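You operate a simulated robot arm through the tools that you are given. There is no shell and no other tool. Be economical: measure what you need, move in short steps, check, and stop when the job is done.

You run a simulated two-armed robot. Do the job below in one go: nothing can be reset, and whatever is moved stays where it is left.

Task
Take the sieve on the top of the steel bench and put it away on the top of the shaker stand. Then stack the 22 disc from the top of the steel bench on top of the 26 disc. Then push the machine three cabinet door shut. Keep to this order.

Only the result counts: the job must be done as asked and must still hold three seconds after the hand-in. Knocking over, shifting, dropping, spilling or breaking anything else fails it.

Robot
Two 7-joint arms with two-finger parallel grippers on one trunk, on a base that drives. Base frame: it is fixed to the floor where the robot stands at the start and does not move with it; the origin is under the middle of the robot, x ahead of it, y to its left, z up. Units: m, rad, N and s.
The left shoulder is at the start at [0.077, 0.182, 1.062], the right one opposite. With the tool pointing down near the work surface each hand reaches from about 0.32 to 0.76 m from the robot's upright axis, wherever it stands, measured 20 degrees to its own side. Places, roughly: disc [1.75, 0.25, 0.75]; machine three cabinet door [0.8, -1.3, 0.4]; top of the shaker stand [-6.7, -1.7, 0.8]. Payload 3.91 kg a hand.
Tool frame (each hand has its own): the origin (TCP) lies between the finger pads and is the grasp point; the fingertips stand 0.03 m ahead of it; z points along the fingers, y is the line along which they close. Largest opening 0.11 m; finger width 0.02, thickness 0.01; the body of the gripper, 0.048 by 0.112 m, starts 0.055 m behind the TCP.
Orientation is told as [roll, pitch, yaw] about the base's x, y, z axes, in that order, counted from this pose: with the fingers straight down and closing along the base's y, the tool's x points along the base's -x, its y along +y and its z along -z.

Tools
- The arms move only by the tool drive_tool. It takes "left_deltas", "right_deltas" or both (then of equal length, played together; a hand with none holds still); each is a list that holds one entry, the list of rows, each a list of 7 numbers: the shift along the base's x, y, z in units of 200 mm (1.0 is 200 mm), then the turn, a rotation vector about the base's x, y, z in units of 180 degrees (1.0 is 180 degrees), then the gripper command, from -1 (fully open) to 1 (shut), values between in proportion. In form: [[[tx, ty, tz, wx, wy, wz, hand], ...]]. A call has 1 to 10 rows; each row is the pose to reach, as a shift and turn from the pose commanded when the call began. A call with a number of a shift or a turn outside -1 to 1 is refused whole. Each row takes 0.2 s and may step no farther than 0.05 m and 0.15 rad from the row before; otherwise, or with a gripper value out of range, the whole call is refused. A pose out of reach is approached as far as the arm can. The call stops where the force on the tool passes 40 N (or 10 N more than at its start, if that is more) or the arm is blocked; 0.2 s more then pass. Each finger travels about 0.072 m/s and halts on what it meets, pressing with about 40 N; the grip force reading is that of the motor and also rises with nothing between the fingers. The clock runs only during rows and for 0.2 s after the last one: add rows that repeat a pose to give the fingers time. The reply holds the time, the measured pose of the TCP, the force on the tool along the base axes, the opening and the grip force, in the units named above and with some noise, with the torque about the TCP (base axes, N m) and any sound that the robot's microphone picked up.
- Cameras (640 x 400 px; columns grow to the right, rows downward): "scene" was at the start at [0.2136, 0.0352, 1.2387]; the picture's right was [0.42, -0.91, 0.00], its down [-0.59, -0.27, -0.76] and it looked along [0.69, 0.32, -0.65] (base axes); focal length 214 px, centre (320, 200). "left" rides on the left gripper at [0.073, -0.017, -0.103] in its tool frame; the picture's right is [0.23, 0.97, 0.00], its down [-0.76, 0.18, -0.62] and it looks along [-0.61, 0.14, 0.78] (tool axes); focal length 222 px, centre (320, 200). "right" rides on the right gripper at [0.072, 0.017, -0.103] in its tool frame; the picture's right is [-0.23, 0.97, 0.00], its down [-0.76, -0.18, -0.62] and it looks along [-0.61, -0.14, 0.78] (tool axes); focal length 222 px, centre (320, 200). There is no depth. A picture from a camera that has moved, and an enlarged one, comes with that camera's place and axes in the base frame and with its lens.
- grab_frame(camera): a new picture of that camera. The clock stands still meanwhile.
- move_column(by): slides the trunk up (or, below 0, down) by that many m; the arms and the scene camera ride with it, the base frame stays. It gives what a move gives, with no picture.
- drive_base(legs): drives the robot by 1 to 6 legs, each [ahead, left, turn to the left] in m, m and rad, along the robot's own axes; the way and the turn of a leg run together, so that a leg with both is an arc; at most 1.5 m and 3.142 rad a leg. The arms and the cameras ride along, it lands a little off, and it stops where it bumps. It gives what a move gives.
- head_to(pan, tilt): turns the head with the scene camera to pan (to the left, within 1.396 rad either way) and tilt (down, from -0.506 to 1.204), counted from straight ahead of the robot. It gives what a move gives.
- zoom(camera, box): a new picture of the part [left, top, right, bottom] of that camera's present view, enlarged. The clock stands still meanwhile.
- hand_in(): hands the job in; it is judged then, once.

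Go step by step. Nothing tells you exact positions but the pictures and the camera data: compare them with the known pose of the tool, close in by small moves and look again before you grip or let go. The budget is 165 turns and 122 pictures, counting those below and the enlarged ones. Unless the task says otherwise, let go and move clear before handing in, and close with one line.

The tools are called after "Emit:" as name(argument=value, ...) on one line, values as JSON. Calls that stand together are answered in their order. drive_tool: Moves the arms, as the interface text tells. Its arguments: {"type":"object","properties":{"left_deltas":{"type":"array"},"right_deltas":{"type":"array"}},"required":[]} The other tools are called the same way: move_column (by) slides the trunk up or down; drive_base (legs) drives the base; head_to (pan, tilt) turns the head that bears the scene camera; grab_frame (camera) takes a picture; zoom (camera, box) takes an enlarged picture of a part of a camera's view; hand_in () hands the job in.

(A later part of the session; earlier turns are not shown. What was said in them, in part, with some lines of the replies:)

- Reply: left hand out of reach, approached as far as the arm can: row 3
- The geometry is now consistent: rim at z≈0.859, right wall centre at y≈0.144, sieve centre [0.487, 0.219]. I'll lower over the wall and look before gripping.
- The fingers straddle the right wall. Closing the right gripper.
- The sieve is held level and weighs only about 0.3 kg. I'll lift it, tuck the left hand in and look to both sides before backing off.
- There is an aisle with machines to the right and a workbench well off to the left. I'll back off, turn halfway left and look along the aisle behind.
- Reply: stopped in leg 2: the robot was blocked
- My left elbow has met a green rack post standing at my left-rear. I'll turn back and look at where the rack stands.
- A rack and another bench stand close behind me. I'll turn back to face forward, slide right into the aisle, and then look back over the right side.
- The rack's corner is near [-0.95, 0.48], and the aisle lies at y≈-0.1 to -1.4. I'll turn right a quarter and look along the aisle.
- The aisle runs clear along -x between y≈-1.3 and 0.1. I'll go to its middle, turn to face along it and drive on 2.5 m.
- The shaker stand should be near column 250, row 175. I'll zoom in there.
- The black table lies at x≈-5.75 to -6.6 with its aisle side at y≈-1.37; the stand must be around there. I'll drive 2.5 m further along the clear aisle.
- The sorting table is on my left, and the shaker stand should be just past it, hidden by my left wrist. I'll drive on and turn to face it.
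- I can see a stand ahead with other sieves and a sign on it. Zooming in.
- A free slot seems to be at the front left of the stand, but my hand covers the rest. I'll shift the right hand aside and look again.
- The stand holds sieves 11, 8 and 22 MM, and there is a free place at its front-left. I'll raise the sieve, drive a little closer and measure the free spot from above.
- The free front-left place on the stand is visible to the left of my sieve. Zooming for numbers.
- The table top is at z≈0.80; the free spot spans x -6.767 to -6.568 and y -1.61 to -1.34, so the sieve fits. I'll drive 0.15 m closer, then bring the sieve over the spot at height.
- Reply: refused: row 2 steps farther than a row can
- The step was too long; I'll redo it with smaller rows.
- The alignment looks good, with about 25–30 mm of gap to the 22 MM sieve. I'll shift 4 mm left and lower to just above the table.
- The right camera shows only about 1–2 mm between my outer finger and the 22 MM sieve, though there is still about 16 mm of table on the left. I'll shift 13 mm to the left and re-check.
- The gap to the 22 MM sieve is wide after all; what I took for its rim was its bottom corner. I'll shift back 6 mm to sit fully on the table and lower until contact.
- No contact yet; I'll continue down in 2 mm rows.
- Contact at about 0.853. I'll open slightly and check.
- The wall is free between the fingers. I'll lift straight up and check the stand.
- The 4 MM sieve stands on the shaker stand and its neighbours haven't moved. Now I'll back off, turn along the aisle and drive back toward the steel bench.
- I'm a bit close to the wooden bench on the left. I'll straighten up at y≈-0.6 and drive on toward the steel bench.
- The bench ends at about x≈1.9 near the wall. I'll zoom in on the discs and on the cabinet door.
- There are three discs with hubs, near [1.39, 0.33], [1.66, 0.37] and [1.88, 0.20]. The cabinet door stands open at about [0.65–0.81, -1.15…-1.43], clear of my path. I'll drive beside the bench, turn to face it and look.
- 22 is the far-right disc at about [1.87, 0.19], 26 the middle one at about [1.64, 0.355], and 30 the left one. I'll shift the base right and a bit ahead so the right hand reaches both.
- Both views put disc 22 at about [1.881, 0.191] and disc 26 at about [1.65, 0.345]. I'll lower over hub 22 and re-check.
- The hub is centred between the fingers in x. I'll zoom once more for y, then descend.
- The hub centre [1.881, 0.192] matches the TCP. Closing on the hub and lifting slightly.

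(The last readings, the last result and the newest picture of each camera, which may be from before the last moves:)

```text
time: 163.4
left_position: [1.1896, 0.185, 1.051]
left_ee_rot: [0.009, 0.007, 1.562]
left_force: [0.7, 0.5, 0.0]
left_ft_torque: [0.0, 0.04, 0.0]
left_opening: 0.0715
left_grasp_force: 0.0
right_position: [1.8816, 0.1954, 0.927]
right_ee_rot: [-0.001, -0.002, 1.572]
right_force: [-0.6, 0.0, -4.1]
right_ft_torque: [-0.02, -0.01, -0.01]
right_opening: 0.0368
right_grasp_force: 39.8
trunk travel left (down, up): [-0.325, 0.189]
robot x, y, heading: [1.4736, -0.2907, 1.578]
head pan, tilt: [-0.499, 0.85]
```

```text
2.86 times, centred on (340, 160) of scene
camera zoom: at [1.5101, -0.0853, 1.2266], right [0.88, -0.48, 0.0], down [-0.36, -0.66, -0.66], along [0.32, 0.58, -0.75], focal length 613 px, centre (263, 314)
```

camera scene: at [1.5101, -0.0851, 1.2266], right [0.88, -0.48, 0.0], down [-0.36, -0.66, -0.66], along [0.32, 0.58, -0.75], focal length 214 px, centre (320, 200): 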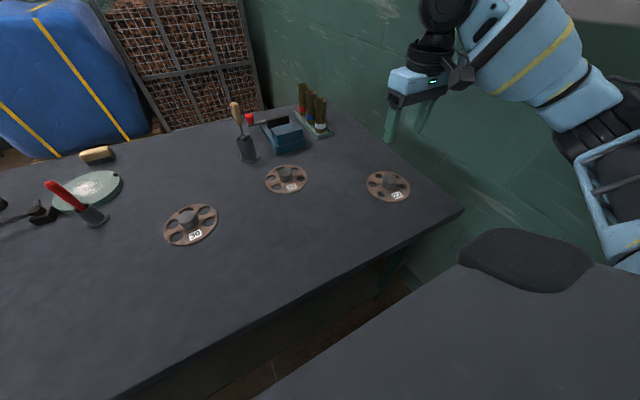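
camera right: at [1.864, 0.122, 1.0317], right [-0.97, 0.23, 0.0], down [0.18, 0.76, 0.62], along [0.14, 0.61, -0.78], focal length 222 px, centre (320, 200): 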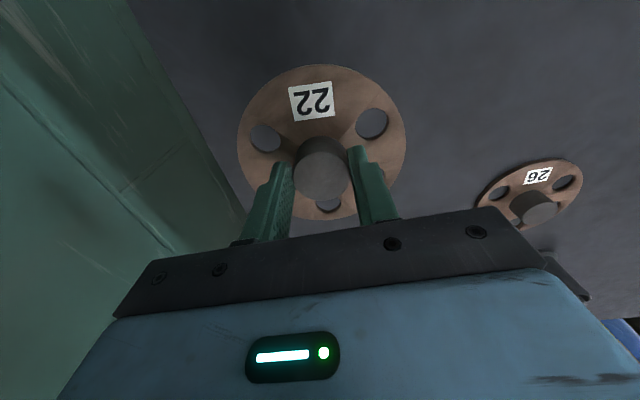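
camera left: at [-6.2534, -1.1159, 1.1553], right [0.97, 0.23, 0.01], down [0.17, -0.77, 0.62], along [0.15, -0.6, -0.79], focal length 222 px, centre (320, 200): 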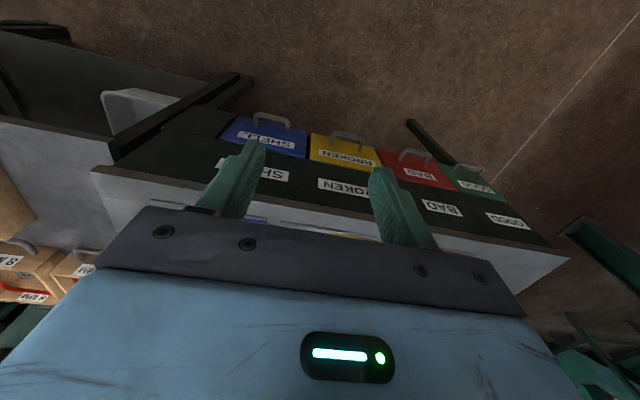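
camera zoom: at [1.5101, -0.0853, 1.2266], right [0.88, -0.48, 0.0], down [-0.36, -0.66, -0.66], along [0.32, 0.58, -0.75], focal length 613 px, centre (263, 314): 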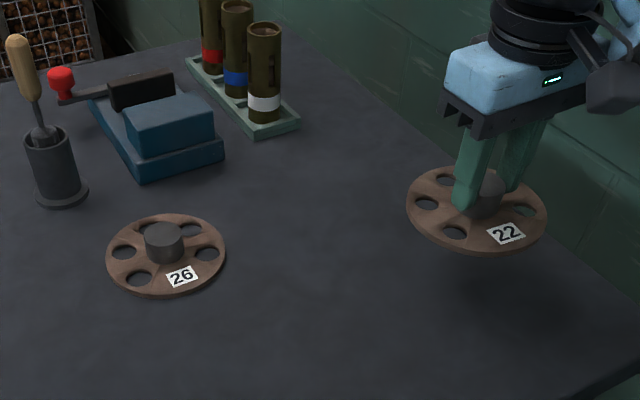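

Disc 22 is held level. I'll raise it and move beside disc 26 to measure that hub more closely.

Emit:
drive_tool(right_deltas=[[[-0.1, 0.2, 0, 0, 0, 0, 1], [-0.2, 0.4, 0, 0, 0, 0, 1], [-0.35, 0.6, 0, 0, 0, 0, 1], [-0.5, 0.78, 0, 0, 0, 0, 1], [-0.55, 0.8, 0, 0, 0, 0, 1]]])

Emit:
grab_frame(camera="right")

Emit:
zoom(camera="scene", box=[230, 120, 390, 230])

```text
time: 164.6
left_position: [1.1899, 0.1843, 1.0515]
left_ee_rot: [0.009, 0.011, 1.562]
left_force: [-0.6, -0.2, -0.1]
left_ft_torque: [-0.01, 0.0, 0.0]
left_opening: 0.0716
left_grasp_force: 0.0
right_position: [1.7711, 0.3534, 0.9256]
right_ee_rot: [0.0, 0.001, 1.569]
right_force: [-0.4, -0.3, -3.3]
right_ft_torque: [-0.02, 0.04, -0.01]
right_opening: 0.037
right_grasp_force: 39.7
trunk travel left (down, up): [-0.325, 0.189]
robot x, y, heading: [1.4757, -0.2919, 1.567]
head pan, tilt: [-0.499, 0.85]
```

```text
54 pictures are left
camera right: at [1.753, 0.2806, 1.0293], right [-0.97, 0.23, 0.0], down [0.18, 0.76, 0.62], along [0.14, 0.61, -0.78], focal length 222 px, centre (320, 200)
```

right: 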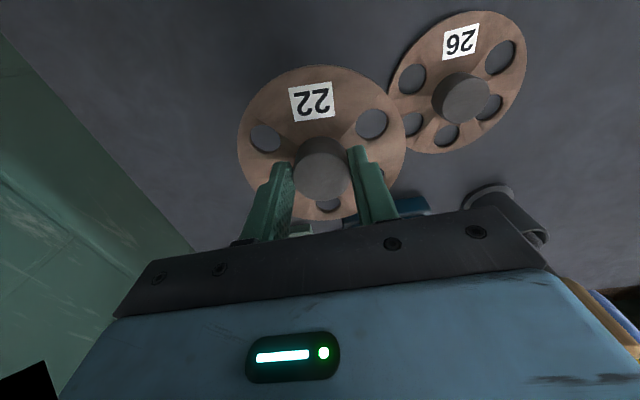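

```text
3.64 times, centred on (310, 175) of scene
camera zoom: at [1.5104, -0.085, 1.2266], right [0.88, -0.48, 0.0], down [-0.36, -0.66, -0.66], along [0.32, 0.58, -0.75], focal length 780 px, centre (356, 291)
```

zoom: 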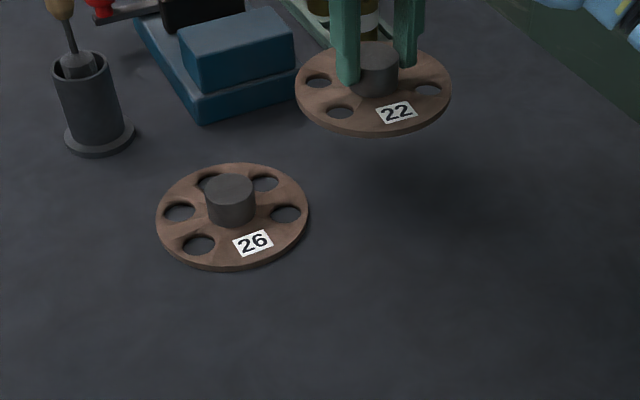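

Estimates for hub 26 average [1.644, 0.352]. I'll move disc 22 over it with clearance and check the alignment.

Emit:
drive_tool(right_deltas=[[[-0.2, 0, 0, 0, 0, 0, 1], [-0.4, 0, 0, 0, 0, 0, 1], [-0.635, 0, 0, 0, 0, 0, 1], [-0.635, 0, -0.1, 0, 0, 0, 1], [-0.635, 0, -0.1, 0, 0, 0, 1]]])

Emit:
zoom(camera="scene", box=[230, 120, 350, 220])

Emit:
grab_frame(camera="right")

Emit:
grab_frame(camera="left")

```text
time: 165.8
left_position: [1.1896, 0.1844, 1.0511]
left_ee_rot: [0.006, 0.01, 1.563]
left_force: [-0.5, 0.0, 0.0]
left_ft_torque: [0.02, -0.01, 0.0]
left_opening: 0.0718
left_grasp_force: 0.0
right_position: [1.64, 0.354, 0.9064]
right_ee_rot: [-0.002, -0.002, 1.568]
right_force: [0.0, -0.8, -3.2]
right_ft_torque: [0.03, -0.04, 0.0]
right_opening: 0.0369
right_grasp_force: 40.0
trunk travel left (down, up): [-0.325, 0.189]
robot x, y, heading: [1.4719, -0.2902, 1.571]
head pan, tilt: [-0.499, 0.85]
```

```text
4.00 times, centred on (290, 170) of scene
camera zoom: at [1.5097, -0.0849, 1.2266], right [0.88, -0.48, 0.0], down [-0.36, -0.66, -0.66], along [0.32, 0.58, -0.75], focal length 858 px, centre (440, 320)
```

zoom: 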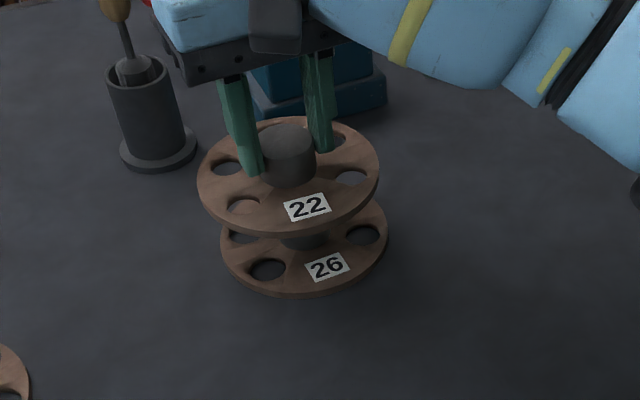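

```text
51 pictures are left
camera right: at [1.623, 0.2808, 1.0106], right [-0.97, 0.23, 0.0], down [0.18, 0.76, 0.62], along [0.14, 0.61, -0.78], focal length 222 px, centre (320, 200)
```

right: 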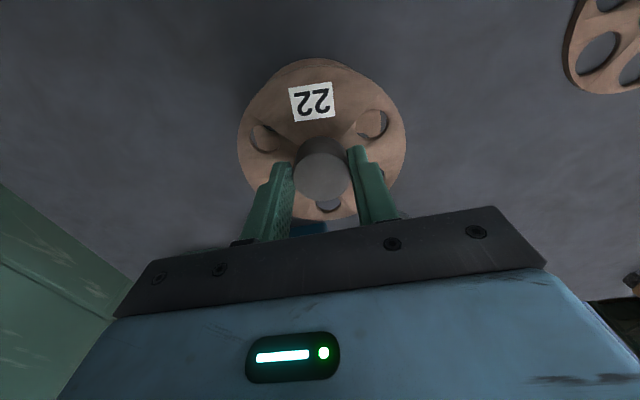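

```text
50 pictures are left
camera left: at [1.2069, 0.1127, 1.1552], right [-0.98, -0.22, 0.01], down [-0.17, 0.77, 0.62], along [-0.14, 0.6, -0.79], focal length 222 px, centre (320, 200)
```

left: 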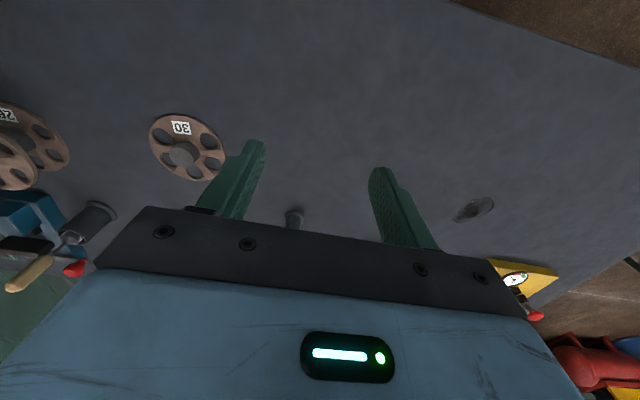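

The scene view puts disc 26 at [1.640, 0.350], within a few millimetres of disc 22. I'll lower it close to the hub now.

Emit:
drive_tool(right_deltas=[[[0.01, -0.01, -0.05, 0, 0, 0, 1], [0.01, -0.01, -0.09, 0, 0, 0, 1], [0.01, -0.01, -0.1, 0, 0, 0, 1], [0.01, -0.01, -0.1, 0, 0, 0, 1]]])

Emit:
zoom(camera="scene", box=[250, 140, 330, 210])

```text
time: 166.8
left_position: [1.1891, 0.186, 1.0519]
left_ee_rot: [0.009, 0.012, 1.561]
left_force: [-0.2, -0.7, 0.0]
left_ft_torque: [0.04, -0.04, 0.0]
left_opening: 0.0717
left_grasp_force: 0.2
right_position: [1.6444, 0.3525, 0.8875]
right_ee_rot: [0.0, 0.0, 1.573]
right_force: [-0.3, 0.7, -3.8]
right_ft_torque: [-0.04, 0.01, -0.03]
right_opening: 0.0372
right_grasp_force: 40.3
trunk travel left (down, up): [-0.325, 0.189]
robot x, y, heading: [1.4698, -0.2936, 1.568]
head pan, tilt: [-0.499, 0.85]
```

```text
5.71 times, centred on (290, 175) of scene
camera zoom: at [1.5102, -0.0847, 1.2265], right [0.88, -0.48, 0.0], down [-0.36, -0.66, -0.66], along [0.32, 0.58, -0.75], focal length 1226 px, centre (491, 343)
```

zoom: 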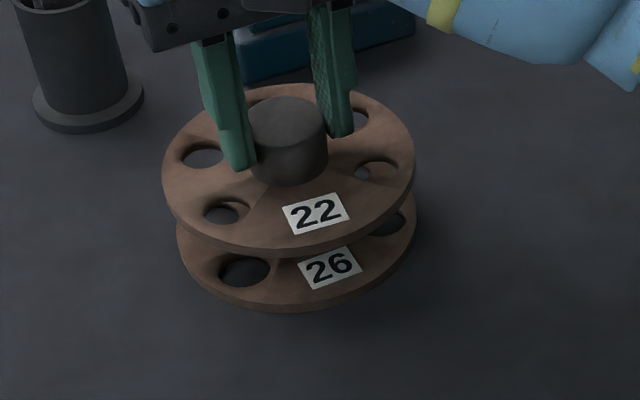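

The discs are aligned within a few millimetres. I'll lower in 2 mm rows until contact.

Emit:
drive_tool(right_deltas=[[[0, 0.01, -0.01, 0, 0, 0, 1], [0, 0.01, -0.02, 0, 0, 0, 1]]])

```text
time: 167.4
left_position: [1.1889, 0.1855, 1.0512]
left_ee_rot: [0.009, 0.011, 1.562]
left_force: [0.1, 0.2, 0.5]
left_ft_torque: [-0.01, 0.0, -0.01]
left_opening: 0.0716
left_grasp_force: 0.0
right_position: [1.6443, 0.3538, 0.8831]
right_ee_rot: [0.002, -0.002, 1.571]
right_force: [-0.6, -0.3, -3.8]
right_ft_torque: [-0.02, 0.0, -0.02]
right_opening: 0.0367
right_grasp_force: 39.7
trunk travel left (down, up): [-0.325, 0.189]
robot x, y, heading: [1.4689, -0.2935, 1.57]
head pan, tilt: [-0.499, 0.85]
```

Emit:
drive_tool(right_deltas=[[[0, 0, -0.01, 0, 0, 0, 1], [0, 0, -0.02, 0, 0, 0, 1]]])

```text
time: 168.0
left_position: [1.1897, 0.1844, 1.0515]
left_ee_rot: [0.008, 0.01, 1.562]
left_force: [-0.2, -0.5, -0.6]
left_ft_torque: [-0.02, 0.03, 0.04]
left_opening: 0.0711
left_grasp_force: 0.0
right_position: [1.645, 0.3539, 0.8807]
right_ee_rot: [0.0, 0.001, 1.571]
right_force: [-0.3, -0.1, -4.3]
right_ft_torque: [-0.07, 0.0, -0.03]
right_opening: 0.037
right_grasp_force: 40.1
trunk travel left (down, up): [-0.325, 0.189]
robot x, y, heading: [1.473, -0.2908, 1.569]
head pan, tilt: [-0.499, 0.85]
```

Emit:
drive_tool(right_deltas=[[[0, 0, -0.01, 0, 0, 0, 1], [0, 0, -0.02, 0, 0, 0, 1]]])

Emit:
zoom(camera="scene", box=[250, 140, 330, 210])

```text
time: 168.6
left_position: [1.1898, 0.1833, 1.0507]
left_ee_rot: [0.008, 0.011, 1.562]
left_force: [0.4, -0.4, -0.3]
left_ft_torque: [0.01, 0.02, -0.01]
left_opening: 0.0717
left_grasp_force: 0.1
right_position: [1.645, 0.3543, 0.8777]
right_ee_rot: [-0.001, -0.002, 1.569]
right_force: [-0.8, 0.4, -1.2]
right_ft_torque: [-0.06, 0.08, -0.03]
right_opening: 0.0367
right_grasp_force: 39.7
trunk travel left (down, up): [-0.325, 0.189]
robot x, y, heading: [1.4732, -0.2894, 1.571]
head pan, tilt: [-0.499, 0.85]
```

```text
5.71 times, centred on (290, 175) of scene
camera zoom: at [1.5102, -0.085, 1.2266], right [0.88, -0.48, 0.0], down [-0.36, -0.66, -0.66], along [0.32, 0.58, -0.75], focal length 1226 px, centre (491, 343)
```

zoom: 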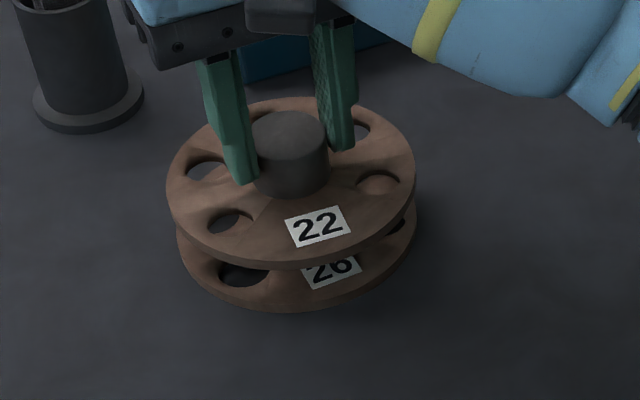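

Contact is beginning. One more millimetre down, then I'll open slowly.

Emit:
drive_tool(right_deltas=[[[0, 0, -0.006, 0, 0, 0, 1]]])

```text
time: 169.0
left_position: [1.1893, 0.1845, 1.0516]
left_ee_rot: [0.008, 0.009, 1.563]
left_force: [-1.2, 0.6, 0.4]
left_ft_torque: [0.0, 0.0, -0.02]
left_opening: 0.0715
left_grasp_force: 0.0
right_position: [1.6462, 0.3547, 0.876]
right_ee_rot: [0.0, -0.004, 1.568]
right_force: [0.3, -1.5, 6.4]
right_ft_torque: [-0.13, 0.06, 0.06]
right_opening: 0.0367
right_grasp_force: 40.3
trunk travel left (down, up): [-0.325, 0.189]
robot x, y, heading: [1.4713, -0.2911, 1.568]
head pan, tilt: [-0.499, 0.85]
```

It is seated. Opening and checking.

Emit:
drive_tool(right_deltas=[[[0, 0, 0.005, 0, 0, 0, 0.25], [0, 0, 0.01, 0, 0, 0, 0.0], [0, 0, 0.01, 0, 0, 0, -0.1], [0, 0, 0.01, 0, 0, 0, -0.1]]])

Emit:
drive_tool(right_deltas=[[[0, 0, 0.1, 0, 0, 0, -0.1], [0, 0, 0.3, 0, 0, 0, -0.1], [0, 0, 0.5, 0, 0, 0, -0.1], [0, 0, 0.7, 0, 0, 0, -0.1], [0, -0.1, 0.9, 0, 0, 0, -0.1]]])

Emit:
zoom(camera="scene", box=[220, 100, 420, 230])

Emit:
grab_frame(camera="right")

```text
time: 170.0
left_position: [1.1902, 0.1852, 1.0518]
left_ee_rot: [0.008, 0.007, 1.562]
left_force: [0.7, 0.3, -0.5]
left_ft_torque: [-0.01, 0.05, 0.0]
left_opening: 0.0716
left_grasp_force: 0.1
right_position: [1.6462, 0.3539, 0.8774]
right_ee_rot: [0.0, -0.001, 1.569]
right_force: [0.2, -0.5, 0.3]
right_ft_torque: [-0.02, -0.03, -0.03]
right_opening: 0.0606
right_grasp_force: 0.1
trunk travel left (down, up): [-0.325, 0.189]
robot x, y, heading: [1.4734, -0.2882, 1.569]
head pan, tilt: [-0.499, 0.85]
```

```text
time: 171.2
left_position: [1.1898, 0.1825, 1.0515]
left_ee_rot: [0.008, 0.009, 1.562]
left_force: [0.1, -0.3, -0.2]
left_ft_torque: [0.0, 0.0, -0.01]
left_opening: 0.0718
left_grasp_force: 0.0
right_position: [1.6447, 0.3303, 1.0616]
right_ee_rot: [-0.001, -0.001, 1.568]
right_force: [0.1, -0.3, -0.4]
right_ft_torque: [0.02, 0.0, -0.01]
right_opening: 0.0605
right_grasp_force: 0.0
trunk travel left (down, up): [-0.325, 0.189]
robot x, y, heading: [1.4749, -0.2923, 1.569]
head pan, tilt: [-0.499, 0.85]
```

```text
3.08 times, centred on (320, 165) of scene
camera zoom: at [1.5102, -0.0863, 1.2268], right [0.88, -0.48, 0.0], down [-0.36, -0.66, -0.66], along [0.32, 0.58, -0.75], focal length 660 px, centre (320, 308)
```

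zoom: 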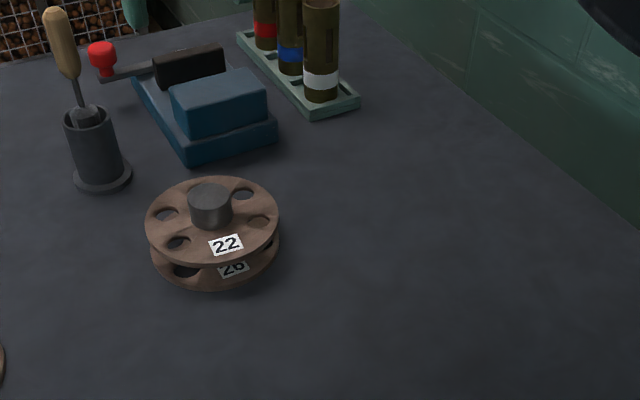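

```text
46 pictures are left
camera right: at [1.6276, 0.2574, 1.165], right [-0.97, 0.23, 0.0], down [0.18, 0.76, 0.62], along [0.14, 0.61, -0.78], focal length 222 px, centre (320, 200)
```

right: 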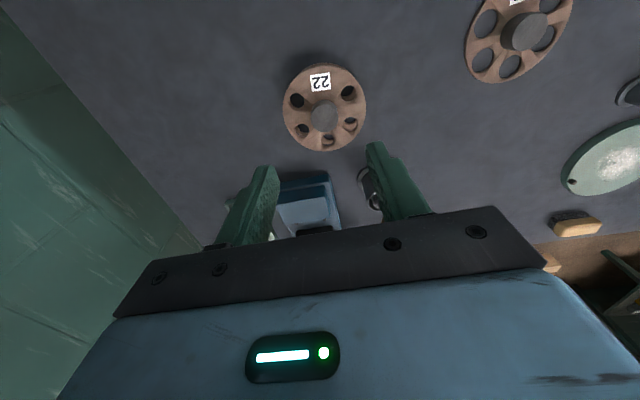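

Disc 22 sits level on disc 26. Now I'll back away, move left and turn around to face the cabinet.

Emit:
drive_tool(right_deltas=[[[0, -0.2, 0, 0, 0, 0, 1], [0, -0.4, 0, 0, 0, 0, 1], [0, -0.6, 0, 0, 0, 0, 1]]])

Emit:
drive_base(legs=[[-0.3, 0, 0], [0, 0.45, 0], [0, 0, 1.57]])

Emit:
head_to(pan=0.9, tilt=0.6)

Emit:
grab_frame(camera="scene")

```text
time: 172.0
left_position: [1.1913, 0.1843, 1.0528]
left_ee_rot: [0.01, 0.009, 1.563]
left_force: [-0.6, -0.2, 0.8]
left_ft_torque: [-0.01, 0.0, 0.0]
left_opening: 0.0714
left_grasp_force: 0.0
right_position: [1.6453, 0.2086, 1.0587]
right_ee_rot: [-0.002, -0.002, 1.567]
right_force: [0.2, 0.5, 0.5]
right_ft_torque: [0.06, 0.01, -0.01]
right_opening: 0.0
right_grasp_force: 38.4
trunk travel left (down, up): [-0.325, 0.189]
robot x, y, heading: [1.4743, -0.2944, 1.567]
head pan, tilt: [-0.499, 0.85]
```

```text
time: 181.7
left_position: [0.547, -0.8477, 1.0512]
left_ee_rot: [0.011, 0.008, 3.096]
left_force: [0.2, 0.3, -0.4]
left_ft_torque: [0.02, 0.02, -0.02]
left_opening: 0.0716
left_grasp_force: 0.1
right_position: [0.5378, -0.3918, 1.0574]
right_ee_rot: [0.0, 0.0, 3.103]
right_force: [-0.3, 0.0, -0.8]
right_ft_torque: [0.01, 0.0, 0.01]
right_opening: 0.0001
right_grasp_force: 37.8
trunk travel left (down, up): [-0.325, 0.189]
robot x, y, heading: [1.0346, -0.5815, 3.1]
head pan, tilt: [-0.499, 0.85]
```

```text
time: 183.3
left_position: [0.5465, -0.8478, 1.0509]
left_ee_rot: [0.008, 0.009, 3.095]
left_force: [0.2, 0.6, -0.7]
left_ft_torque: [0.03, -0.03, 0.03]
left_opening: 0.0715
left_grasp_force: 0.1
right_position: [0.5382, -0.3924, 1.0573]
right_ee_rot: [0.0, -0.003, 3.104]
right_force: [-0.3, -0.2, -1.2]
right_ft_torque: [0.02, -0.01, 0.04]
right_opening: 0.0
right_grasp_force: 37.3
trunk travel left (down, up): [-0.325, 0.189]
robot x, y, heading: [1.0346, -0.5818, 3.101]
head pan, tilt: [0.901, 0.6]
```

```text
45 pictures are left
camera scene: at [0.8351, -0.6431, 1.2475], right [-0.76, 0.65, 0.0], down [0.37, 0.43, -0.82], along [-0.54, -0.62, -0.57], focal length 214 px, centre (320, 200)
```

scene: 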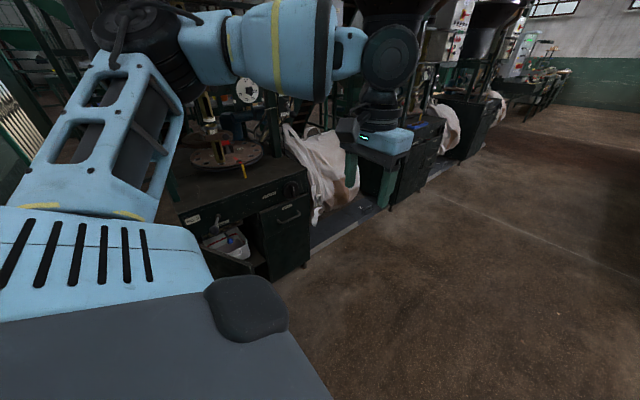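

The cabinet is to my left. I'll finish the turn to face it and look.

Emit:
drive_base(legs=[[0, 0, 1.6]])

Emit:
head_to(pan=-0.3, tilt=0.85)

Emit:
grab_frame(camera="scene")

Emit:
grab_frame(camera="right")

```text
time: 187.5
left_position: [1.3017, -1.0673, 1.0513]
left_ee_rot: [0.007, 0.009, -1.611]
left_force: [0.2, -0.1, -0.8]
left_ft_torque: [-0.02, -0.01, 0.0]
left_opening: 0.0716
left_grasp_force: 0.1
right_position: [0.8457, -1.0771, 1.0582]
right_ee_rot: [0.0, -0.001, -1.608]
right_force: [0.1, 0.2, -0.6]
right_ft_torque: [0.0, -0.02, -0.01]
right_opening: 0.0
right_grasp_force: 38.3
trunk travel left (down, up): [-0.325, 0.189]
robot x, y, heading: [1.0307, -0.5831, -1.609]
head pan, tilt: [0.901, 0.6]
```

```text
time: 188.9
left_position: [1.3019, -1.0669, 1.0512]
left_ee_rot: [0.009, 0.01, -1.612]
left_force: [0.5, 0.1, -0.2]
left_ft_torque: [0.04, -0.02, -0.01]
left_opening: 0.0716
left_grasp_force: 0.1
right_position: [0.8466, -1.0775, 1.0578]
right_ee_rot: [-0.001, -0.003, -1.606]
right_force: [0.3, -0.5, 0.2]
right_ft_torque: [-0.03, 0.0, -0.02]
right_opening: 0.0
right_grasp_force: 37.2
trunk travel left (down, up): [-0.325, 0.189]
robot x, y, heading: [1.033, -0.58, -1.611]
head pan, tilt: [-0.3, 0.85]
```

```text
44 pictures are left
camera scene: at [1.0008, -0.7943, 1.2266], right [-0.94, 0.33, 0.0], down [0.25, 0.71, -0.66], along [-0.22, -0.62, -0.75], focal length 214 px, centre (320, 200)
```

scene: 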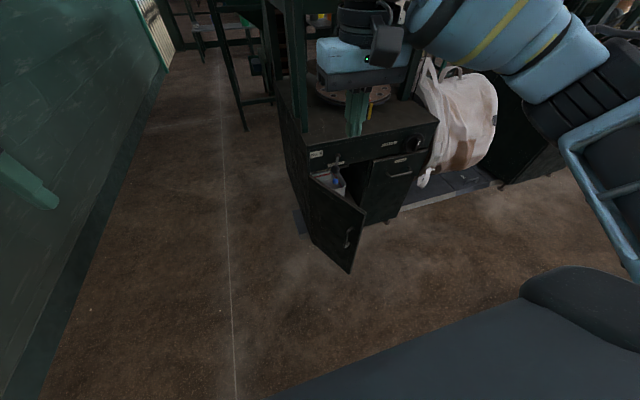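

```text
43 pictures are left
camera right: at [0.865, -1.0066, 1.162], right [0.97, -0.26, 0.0], down [-0.2, -0.75, 0.62], along [-0.16, -0.6, -0.78], focal length 222 px, centre (320, 200)
```

right: 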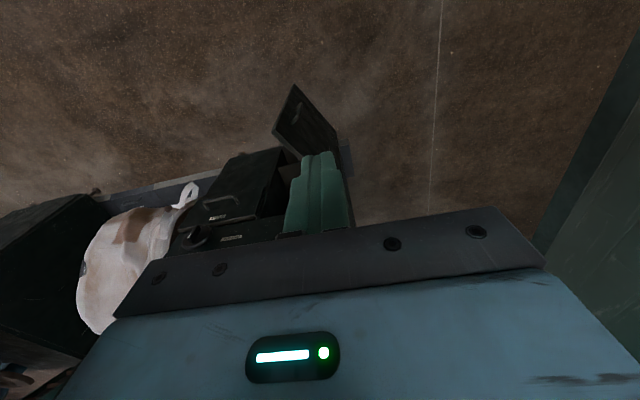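

Emit:
zoom(camera="scene", box=[260, 110, 460, 290])

Emit:
zoom(camera="right", box=[180, 60, 400, 240])

```text
2.22 times, centred on (360, 200) of scene
camera zoom: at [1.0008, -0.7943, 1.2266], right [-0.94, 0.33, 0.0], down [0.25, 0.71, -0.66], along [-0.22, -0.62, -0.75], focal length 477 px, centre (231, 200)
```

zoom: 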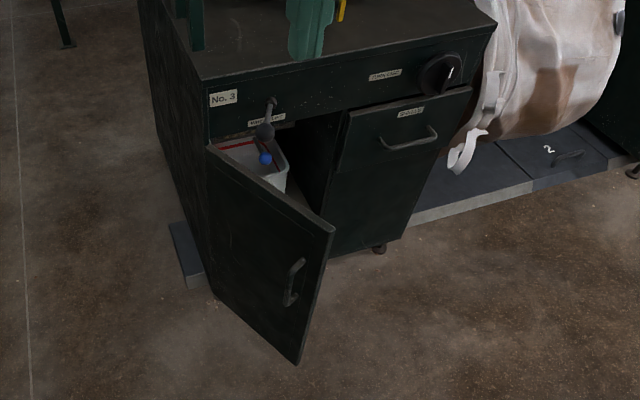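

```text
2.22 times, centred on (290, 150) of right
camera zoom: at [0.865, -1.0066, 1.162], right [0.97, -0.26, 0.0], down [-0.2, -0.75, 0.62], along [-0.16, -0.6, -0.78], focal length 494 px, centre (387, 311)
```

zoom: 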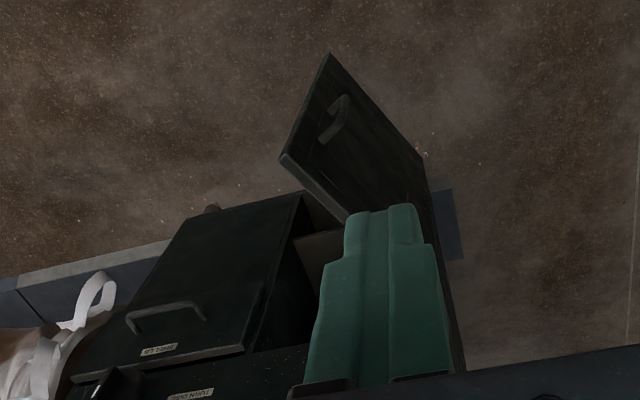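

The door is hinged at about [0.823, -1.423] and stands open 63°. Its free edge is at about [0.695, -1.174], it spans z 0.1–0.63, and it has a handle at z≈0.42. I'll retract the right hand, move the base into pushing range and lower the trunk.

Emit:
drive_tool(right_deltas=[[[0.15, 0.15, 0, 0, 0, 0, 1], [0.3, 0.3, 0, 0, 0, 0, 1], [0.4, 0.5, 0, 0, 0, 0, 1], [0.4, 0.6, 0, 0, 0, 0, 1]]])

Emit:
drive_base(legs=[[0.18, -0.1, 0.04]])

Emit:
move_column(by=-0.3)

Emit:
grab_frame(camera="scene")

```text
time: 189.9
left_position: [1.3025, -1.0681, 1.0525]
left_ee_rot: [0.009, 0.007, -1.613]
left_force: [-0.7, 0.7, -0.4]
left_ft_torque: [0.01, -0.01, -0.04]
left_opening: 0.0715
left_grasp_force: 0.0
right_position: [0.9257, -0.9555, 1.0594]
right_ee_rot: [-0.002, 0.0, -1.606]
right_force: [0.3, -0.4, -0.2]
right_ft_torque: [0.03, 0.01, -0.02]
right_opening: 0.0
right_grasp_force: 37.9
trunk travel left (down, up): [-0.325, 0.189]
robot x, y, heading: [1.0342, -0.5818, -1.604]
head pan, tilt: [-0.3, 0.85]
```

```text
time: 191.5
left_position: [1.22, -1.2376, 1.0509]
left_ee_rot: [0.007, 0.011, -1.568]
left_force: [0.1, -0.5, 0.3]
left_ft_torque: [0.0, -0.01, 0.0]
left_opening: 0.0716
left_grasp_force: 0.1
right_position: [0.8378, -1.1436, 1.058]
right_ee_rot: [-0.001, -0.001, -1.559]
right_force: [0.9, -0.6, -0.6]
right_ft_torque: [0.04, -0.01, 0.04]
right_opening: 0.0
right_grasp_force: 37.9
trunk travel left (down, up): [-0.325, 0.189]
robot x, y, heading: [0.9281, -0.7663, -1.562]
head pan, tilt: [-0.3, 0.85]
```

```text
time: 194.5
left_position: [1.2195, -1.238, 0.7522]
left_ee_rot: [0.006, 0.009, -1.568]
left_force: [-0.4, -0.3, -0.3]
left_ft_torque: [0.04, 0.0, 0.01]
left_opening: 0.0716
left_grasp_force: 0.0
right_position: [0.8397, -1.1455, 0.7588]
right_ee_rot: [0.001, 0.011, -1.573]
right_force: [0.4, -0.4, -0.1]
right_ft_torque: [0.03, 0.01, 0.0]
right_opening: 0.0001
right_grasp_force: 37.5
trunk travel left (down, up): [-0.025, 0.489]
robot x, y, heading: [0.9311, -0.7602, -1.562]
head pan, tilt: [-0.3, 0.85]
```

```text
40 pictures are left
camera scene: at [0.9021, -1.0837, 0.9077], right [-0.94, 0.34, 0.0], down [0.24, 0.66, -0.71], along [-0.24, -0.67, -0.7], focal length 214 px, centre (320, 200)
```

scene: 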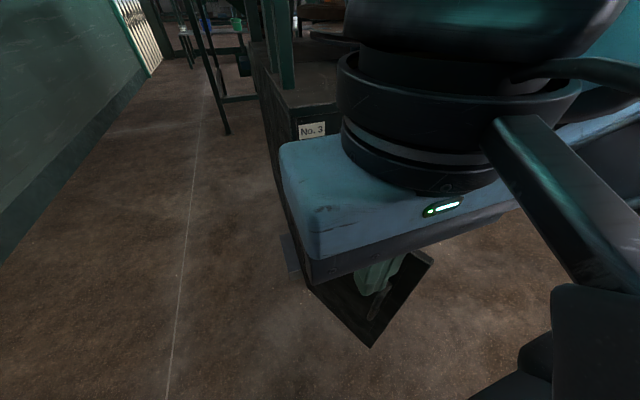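

The trunk is low and my hand is outside the door near its face. I'll lower the closed fingers to z≈0.56 with a 25° forward tilt so that the tips lead.

Emit:
drive_tool(right_deltas=[[[0.0, -0.1, -0.15, 0, 0, 0, 1], [0.0, -0.2, -0.3, -0.035, 0, 0, 1], [0.0, -0.22, -0.5, -0.07, 0, 0, 1], [0.0, -0.22, -0.7, -0.105, 0, 0, 1], [0.0, -0.22, -0.9, -0.139, 0, 0, 1], [0, -0.22, -1.0, -0.139, 0, 0, 1]]])

Emit:
head_to(pan=-0.1, tilt=1.0)

Emit:
grab_frame(camera="scene")

Emit:
grab_frame(camera="right")

```text
time: 195.3
left_position: [1.2196, -1.2371, 0.7515]
left_ee_rot: [0.007, 0.009, -1.566]
left_force: [0.8, -0.1, 0.2]
left_ft_torque: [0.01, 0.0, 0.01]
left_opening: 0.0714
left_grasp_force: 0.2
right_position: [0.8397, -1.1883, 0.6818]
right_ee_rot: [0.015, -0.176, -1.568]
right_force: [-3.4, -6.1, 3.0]
right_ft_torque: [1.11, -0.34, 0.3]
right_opening: 0.0
right_grasp_force: 38.0
trunk travel left (down, up): [-0.025, 0.489]
robot x, y, heading: [0.9267, -0.7654, -1.56]
head pan, tilt: [-0.3, 0.85]
stopped in row 3 (right hand): the force on the tool passed its limit at 147 N (the readings are from after the stop); the commanded pose is now the measured one
```

```text
time: 196.0
left_position: [1.2197, -1.2384, 0.7514]
left_ee_rot: [0.008, 0.009, -1.569]
left_force: [0.6, 0.5, -0.8]
left_ft_torque: [0.01, 0.03, -0.01]
left_opening: 0.0712
left_grasp_force: 0.0
right_position: [0.8403, -1.1877, 0.6821]
right_ee_rot: [0.015, -0.177, -1.569]
right_force: [-7.3, -13.6, 7.2]
right_ft_torque: [2.17, -0.7, 0.59]
right_opening: 0.0
right_grasp_force: 38.2
trunk travel left (down, up): [-0.025, 0.489]
robot x, y, heading: [0.9258, -0.7612, -1.563]
head pan, tilt: [-0.099, 1.0]
```

```text
39 pictures are left
camera scene: at [0.9235, -1.0763, 0.8907], right [-1.0, 0.09, 0.0], down [0.08, 0.84, -0.54], along [-0.05, -0.54, -0.84], focal length 214 px, centre (320, 200)
```

scene: 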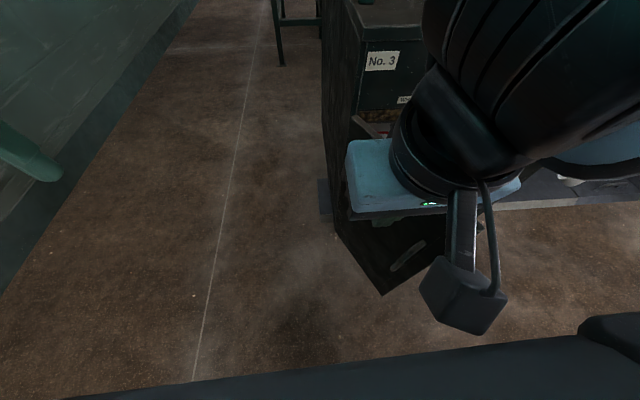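

```text
38 pictures are left
camera right: at [0.8554, -1.0981, 0.7718], right [0.97, -0.22, 0.05], down [-0.19, -0.64, 0.74], along [-0.13, -0.73, -0.67], focal length 222 px, centre (320, 200)
```

right: 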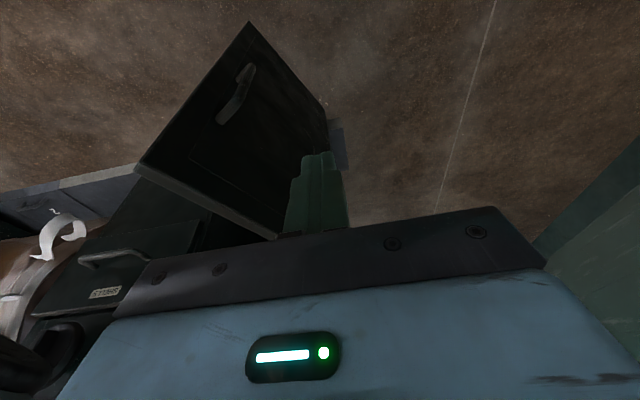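

My hand camera appears to have met my own chest, since the lowered trunk leans forward. I'll ease the hand forward and up, then back the base up to get more room.

Emit:
drive_tool(right_deltas=[[[0, -0.1, 0.05, 0, 0, 0, 1], [0, -0.25, 0.1, 0, 0, 0, 1]]])

Emit:
drive_base(legs=[[-0.14, 0, 0]])

Emit:
grab_frame(camera="scene")

```text
time: 196.6
left_position: [1.2192, -1.2381, 0.7515]
left_ee_rot: [0.005, 0.008, -1.57]
left_force: [-0.3, -0.1, 0.6]
left_ft_torque: [-0.01, 0.02, 0.01]
left_opening: 0.071
left_grasp_force: 0.0
right_position: [0.8432, -1.2371, 0.7029]
right_ee_rot: [0.014, -0.175, -1.568]
right_force: [-0.1, 0.5, 0.1]
right_ft_torque: [-0.01, 0.01, -0.01]
right_opening: 0.0
right_grasp_force: 37.5
trunk travel left (down, up): [-0.025, 0.489]
robot x, y, heading: [0.9285, -0.767, -1.561]
head pan, tilt: [-0.099, 1.0]
```

```text
time: 198.0
left_position: [1.2187, -1.0961, 0.7511]
left_ee_rot: [0.009, 0.009, -1.567]
left_force: [-0.6, 0.5, -0.4]
left_ft_torque: [-0.02, 0.01, -0.02]
left_opening: 0.0716
left_grasp_force: 0.0
right_position: [0.8417, -1.0944, 0.7026]
right_ee_rot: [0.015, -0.175, -1.568]
right_force: [-0.5, 0.7, 0.6]
right_ft_torque: [0.01, -0.02, 0.01]
right_opening: 0.0001
right_grasp_force: 37.9
trunk travel left (down, up): [-0.025, 0.489]
robot x, y, heading: [0.9322, -0.6229, -1.565]
head pan, tilt: [-0.099, 1.0]
```

```text
37 pictures are left
camera scene: at [0.9224, -0.9342, 0.8907], right [-1.0, 0.09, 0.0], down [0.08, 0.84, -0.54], along [-0.05, -0.54, -0.84], focal length 214 px, centre (320, 200)
```

scene: 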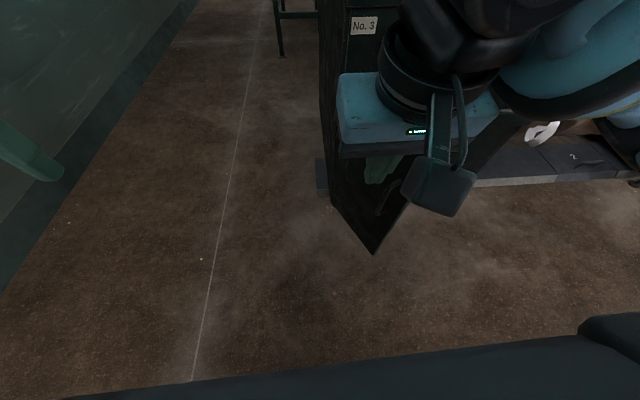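

The force is gone. Now I'll extend the hand ahead and lower it beside the door.

Emit:
drive_tool(right_deltas=[[[0, -0.2, 0, 0, 0, 0, 1], [0, -0.4, 0, 0, 0, 0, 1], [0, -0.5, -0.15, -0.04, 0, 0, 1], [0, -0.5, -0.35, -0.08, 0, 0, 1], [0, -0.5, -0.55, -0.08, 0, 0, 1], [0, -0.5, -0.72, -0.08, 0, 0, 1]]])

Emit:
grab_frame(camera="scene")

Emit:
grab_frame(camera="right")

```text
time: 199.4
left_position: [1.219, -1.0954, 0.7509]
left_ee_rot: [0.009, 0.008, -1.568]
left_force: [-0.2, -1.0, 0.5]
left_ft_torque: [0.05, 0.02, 0.0]
left_opening: 0.0716
left_grasp_force: 0.1
right_position: [0.8423, -1.1956, 0.5578]
right_ee_rot: [0.013, -0.428, -1.567]
right_force: [-0.1, -0.3, 0.4]
right_ft_torque: [0.0, -0.01, -0.01]
right_opening: 0.0001
right_grasp_force: 37.6
trunk travel left (down, up): [-0.025, 0.489]
robot x, y, heading: [0.928, -0.6212, -1.565]
head pan, tilt: [-0.099, 1.0]
```

```text
36 pictures are left
camera scene: at [0.9223, -0.9345, 0.8906], right [-1.0, 0.09, 0.0], down [0.08, 0.84, -0.54], along [-0.05, -0.54, -0.84], focal length 214 px, centre (320, 200)
```

scene: 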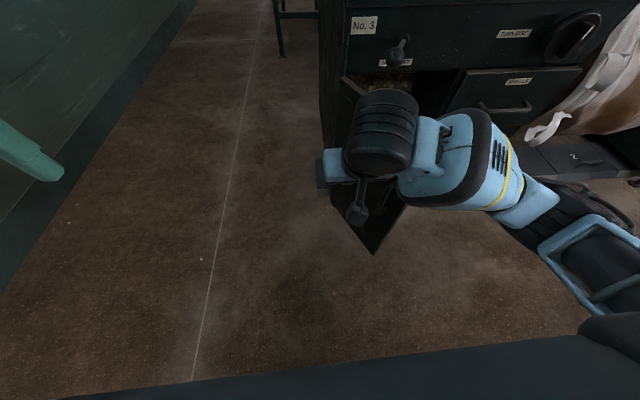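

```text
35 pictures are left
camera right: at [0.8577, -1.0863, 0.6224], right [0.97, -0.2, 0.11], down [-0.19, -0.44, 0.88], along [-0.13, -0.88, -0.46], focal length 222 px, centre (320, 200)
```

right: 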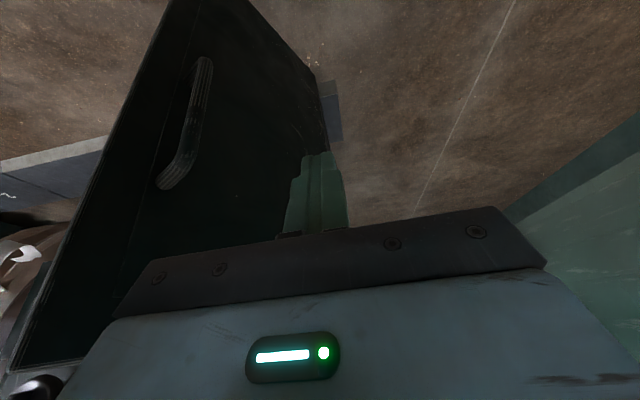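

The fingers hang outside the door. I'll raise to z≈0.60 so only the fingers overlap the door's top edge, and approach its face.

Emit:
drive_tool(right_deltas=[[[0, 0, 0.12, 0, 0, 0, 1], [-0.1, -0.03, 0.21, 0, 0, 0, 1], [-0.25, -0.06, 0.21, 0, 0, 0, 1], [-0.36, -0.07, 0.21, 0, 0, 0, 1]]])

Emit:
grab_frame(camera="right")

Emit:
zoom(camera="scene", box=[300, 30, 480, 280])

```text
time: 200.4
left_position: [1.2179, -1.0958, 0.7509]
left_ee_rot: [0.008, 0.01, -1.567]
left_force: [0.2, 1.1, -0.1]
left_ft_torque: [0.0, -0.01, 0.0]
left_opening: 0.0716
left_grasp_force: 0.1
right_position: [0.7703, -1.2087, 0.6003]
right_ee_rot: [0.014, -0.425, -1.567]
right_force: [-0.4, -0.7, 0.5]
right_ft_torque: [-0.01, 0.0, 0.02]
right_opening: 0.0
right_grasp_force: 37.5
trunk travel left (down, up): [-0.025, 0.489]
robot x, y, heading: [0.9261, -0.6206, -1.561]
head pan, tilt: [-0.099, 1.0]
```

```text
34 pictures are left
camera right: at [0.7856, -1.101, 0.6649], right [0.97, -0.2, 0.11], down [-0.18, -0.44, 0.88], along [-0.13, -0.88, -0.46], focal length 222 px, centre (320, 200)
```

right: 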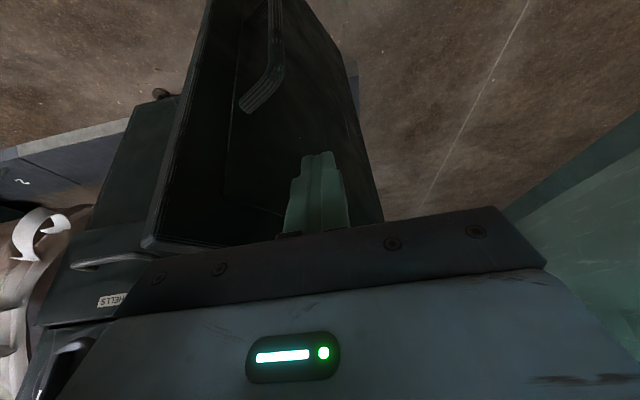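

```text
1.60 times, centred on (390, 155) of scene
camera zoom: at [0.9223, -0.9345, 0.8906], right [-1.0, 0.09, 0.0], down [0.08, 0.84, -0.54], along [-0.05, -0.54, -0.84], focal length 343 px, centre (208, 272)
```

zoom: 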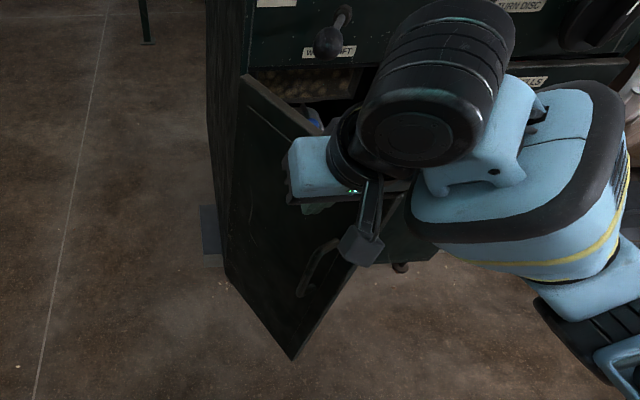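

The tool is beside the upper part of the door. I'll now push along the arc about the hinge, about two thirds of the way.

Emit:
drive_tool(right_deltas=[[[-0.167, -0.114, 0, 0, 0, 0, 1], [-0.373, -0.235, 0, 0, 0, 0, 1], [-0.51, -0.357, 0, 0, 0, 0, 1], [-0.622, -0.502, 0, 0, 0, 0, 1], [-0.707, -0.667, 0, 0, 0, 0, 1]]])

Emit:
grab_frame(camera="right")

Emit:
grab_frame(camera="scene")

```text
time: 201.6
left_position: [1.218, -1.095, 0.7515]
left_ee_rot: [0.007, 0.009, -1.567]
left_force: [-0.5, 0.7, -1.1]
left_ft_torque: [-0.03, 0.0, 0.02]
left_opening: 0.0713
left_grasp_force: 0.1
right_position: [0.6261, -1.3432, 0.6004]
right_ee_rot: [0.014, -0.426, -1.567]
right_force: [0.5, -0.2, 0.5]
right_ft_torque: [-0.05, -0.02, 0.04]
right_opening: 0.0
right_grasp_force: 38.0
trunk travel left (down, up): [-0.025, 0.489]
robot x, y, heading: [0.9302, -0.6222, -1.567]
head pan, tilt: [-0.099, 1.0]
```

```text
32 pictures are left
camera right: at [0.6402, -1.234, 0.6645], right [0.97, -0.2, 0.11], down [-0.18, -0.44, 0.88], along [-0.13, -0.88, -0.46], focal length 222 px, centre (320, 200)
```

right: 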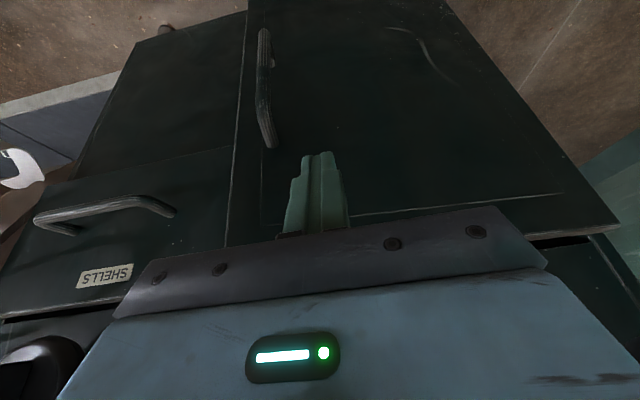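

```text
31 pictures are left
camera scene: at [0.9224, -0.9346, 0.8906], right [-1.0, 0.09, 0.0], down [0.08, 0.84, -0.54], along [-0.05, -0.54, -0.84], focal length 214 px, centre (320, 200)
```

scene: 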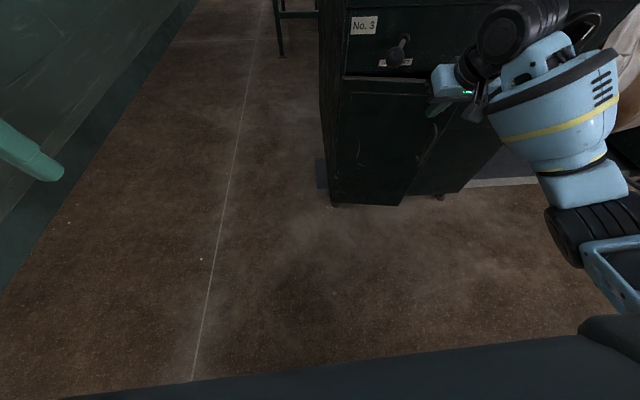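

The door has swung nearly shut. I'll follow through to press it closed.

Emit:
drive_tool(right_deltas=[[[-0.04, -0.1, 0, 0, 0, 0, 1], [-0.06, -0.2, 0, 0, 0, 0, 1], [-0.06, -0.28, 0, 0, 0, 0, 1], [-0.06, -0.34, 0, 0, 0, 0, 1], [-0.06, -0.4, 0, 0, 0, 0, 1]]])

Emit:
grab_frame(camera="right")

Emit:
zoom(camera="scene", box=[300, 0, 540, 220])

```text
time: 202.5
left_position: [1.2184, -1.0955, 0.7519]
left_ee_rot: [0.007, 0.009, -1.57]
left_force: [0.4, 0.0, -0.6]
left_ft_torque: [0.03, 0.0, 0.01]
left_opening: 0.0714
left_grasp_force: 0.0
right_position: [0.6155, -1.3993, 0.6006]
right_ee_rot: [0.014, -0.407, -1.567]
right_force: [1.3, 13.4, 5.0]
right_ft_torque: [0.21, -0.1, 0.04]
right_opening: 0.0004
right_grasp_force: 38.1
trunk travel left (down, up): [-0.025, 0.489]
robot x, y, heading: [0.932, -0.6218, -1.565]
head pan, tilt: [-0.099, 1.0]
stopped in row 4 (right hand): the force on the tool passed its limit at 53 N (the readings are from after the stop); the commanded pose is now the measured one
```

```text
30 pictures are left
camera right: at [0.63, -1.2923, 0.6672], right [0.97, -0.2, 0.1], down [-0.19, -0.46, 0.87], along [-0.13, -0.87, -0.48], focal length 222 px, centre (320, 200)
```

right: 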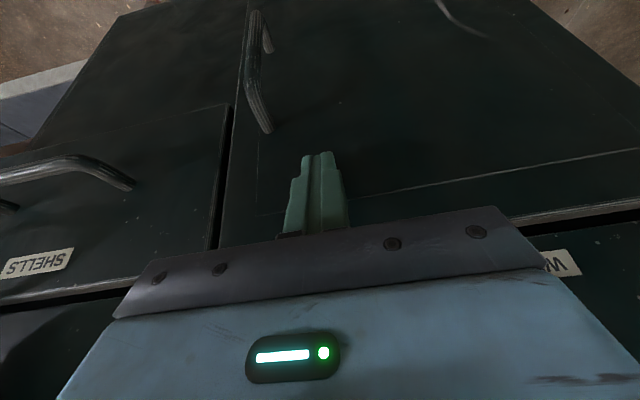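

```text
1.82 times, centred on (420, 110) of scene
camera zoom: at [0.9221, -0.9332, 0.8909], right [-1.0, 0.09, 0.0], down [0.08, 0.84, -0.54], along [-0.05, -0.54, -0.84], focal length 390 px, centre (138, 364)
```

zoom: 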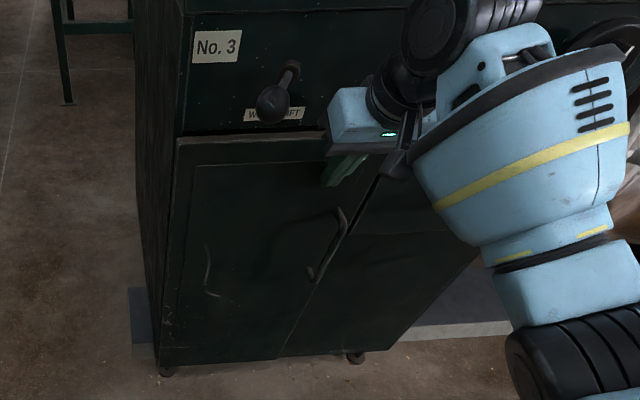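

The door met its stop, with a 53 N contact. I'll withdraw and check that it stays shut.

Emit:
drive_tool(right_deltas=[[[0, 0.1, 0, 0, 0, 0, 1], [0.0, 0.3, 0.05, 0, 0, 0, 1], [0.0, 0.5, 0.1, 0, 0, 0, 1], [0.0, 0.7, 0.2, 0, 0, 0, 1]]])

Emit:
drive_base(legs=[[-0.2, 0, 0]])

Emit:
head_to(pan=-0.3, tilt=0.7)

Emit:
grab_frame(camera="scene")

Emit:
grab_frame(camera="right")

```text
time: 203.5
left_position: [1.217, -1.0956, 0.7523]
left_ee_rot: [0.008, 0.007, -1.57]
left_force: [0.1, 0.3, 0.5]
left_ft_torque: [-0.01, 0.02, -0.03]
left_opening: 0.0715
left_grasp_force: 0.1
right_position: [0.6166, -1.2589, 0.6378]
right_ee_rot: [0.014, -0.407, -1.567]
right_force: [0.0, -0.5, 0.5]
right_ft_torque: [0.0, 0.03, 0.0]
right_opening: 0.0
right_grasp_force: 38.2
trunk travel left (down, up): [-0.025, 0.489]
robot x, y, heading: [0.9274, -0.6214, -1.571]
head pan, tilt: [-0.099, 1.0]
```

```text
time: 205.1
left_position: [1.217, -0.9021, 0.753]
left_ee_rot: [0.007, 0.009, -1.568]
left_force: [-0.2, 0.6, 0.1]
left_ft_torque: [0.03, 0.01, 0.01]
left_opening: 0.0717
left_grasp_force: 0.1
right_position: [0.6163, -1.0691, 0.6377]
right_ee_rot: [0.017, -0.409, -1.564]
right_force: [0.7, 0.0, -0.2]
right_ft_torque: [-0.04, -0.03, 0.02]
right_opening: 0.0
right_grasp_force: 38.2
trunk travel left (down, up): [-0.025, 0.489]
robot x, y, heading: [0.9305, -0.4277, -1.559]
head pan, tilt: [-0.099, 1.0]
```

```text
time: 205.9
left_position: [1.2187, -0.904, 0.7511]
left_ee_rot: [0.007, 0.011, -1.567]
left_force: [0.8, 0.4, 0.8]
left_ft_torque: [0.02, -0.01, 0.01]
left_opening: 0.0716
left_grasp_force: 0.1
right_position: [0.617, -1.0698, 0.6377]
right_ee_rot: [0.016, -0.411, -1.567]
right_force: [-0.2, -0.6, -1.0]
right_ft_torque: [-0.05, -0.01, 0.01]
right_opening: 0.0
right_grasp_force: 37.8
trunk travel left (down, up): [-0.025, 0.489]
robot x, y, heading: [0.9233, -0.4312, -1.564]
head pan, tilt: [-0.3, 0.7]
```

```text
28 pictures are left
camera scene: at [0.9031, -0.7542, 0.914], right [-0.96, 0.29, 0.0], down [0.18, 0.62, -0.76], along [-0.22, -0.73, -0.64], focal length 214 px, centre (320, 200)
```

scene: 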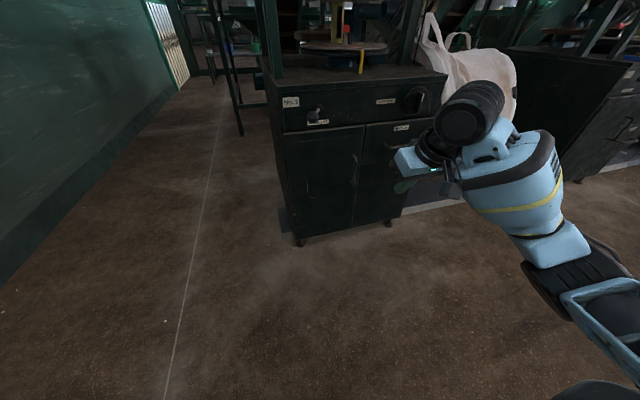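

```text
27 pictures are left
camera right: at [0.6315, -0.9615, 0.7043], right [0.97, -0.2, 0.1], down [-0.18, -0.45, 0.87], along [-0.12, -0.87, -0.48], focal length 222 px, centre (320, 200)
```

right: 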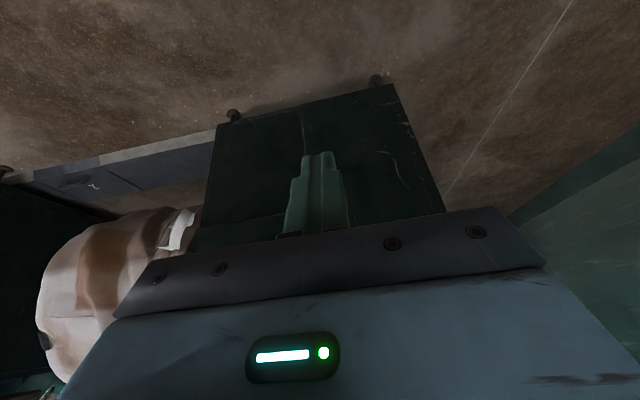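

Emit:
zoom(camera="scene", box=[260, 80, 460, 250])

```text
2.35 times, centred on (360, 165) of scene
camera zoom: at [0.9031, -0.7542, 0.914], right [-0.96, 0.29, 0.0], down [0.18, 0.62, -0.76], along [-0.22, -0.73, -0.64], focal length 505 px, centre (226, 282)
```

zoom: 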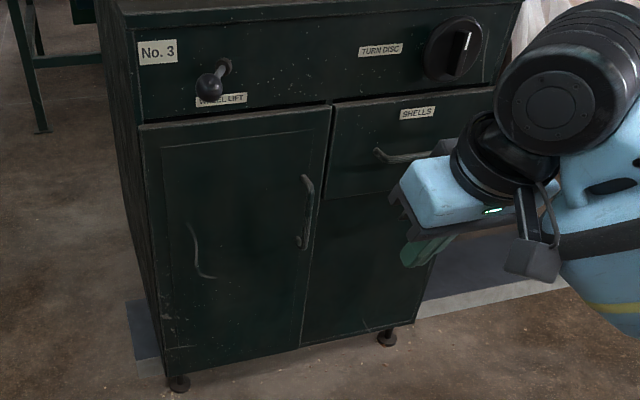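

The door sits flush with the neighbouring drawer front, the hands are clear, and both earlier jobs were left standing steady. Handing in.

Emit:
hand_in()

```text
The job is handed in.
```

I finished all three tasks in order and handed the job in: the 4 MM sieve is on the shaker stand, the 22 disc is stacked on the 26 disc, and the machine three cabinet door is shut. Early on my left elbow bumped the green rack beside the bench; I saw nothing moved but didn't check it closely.
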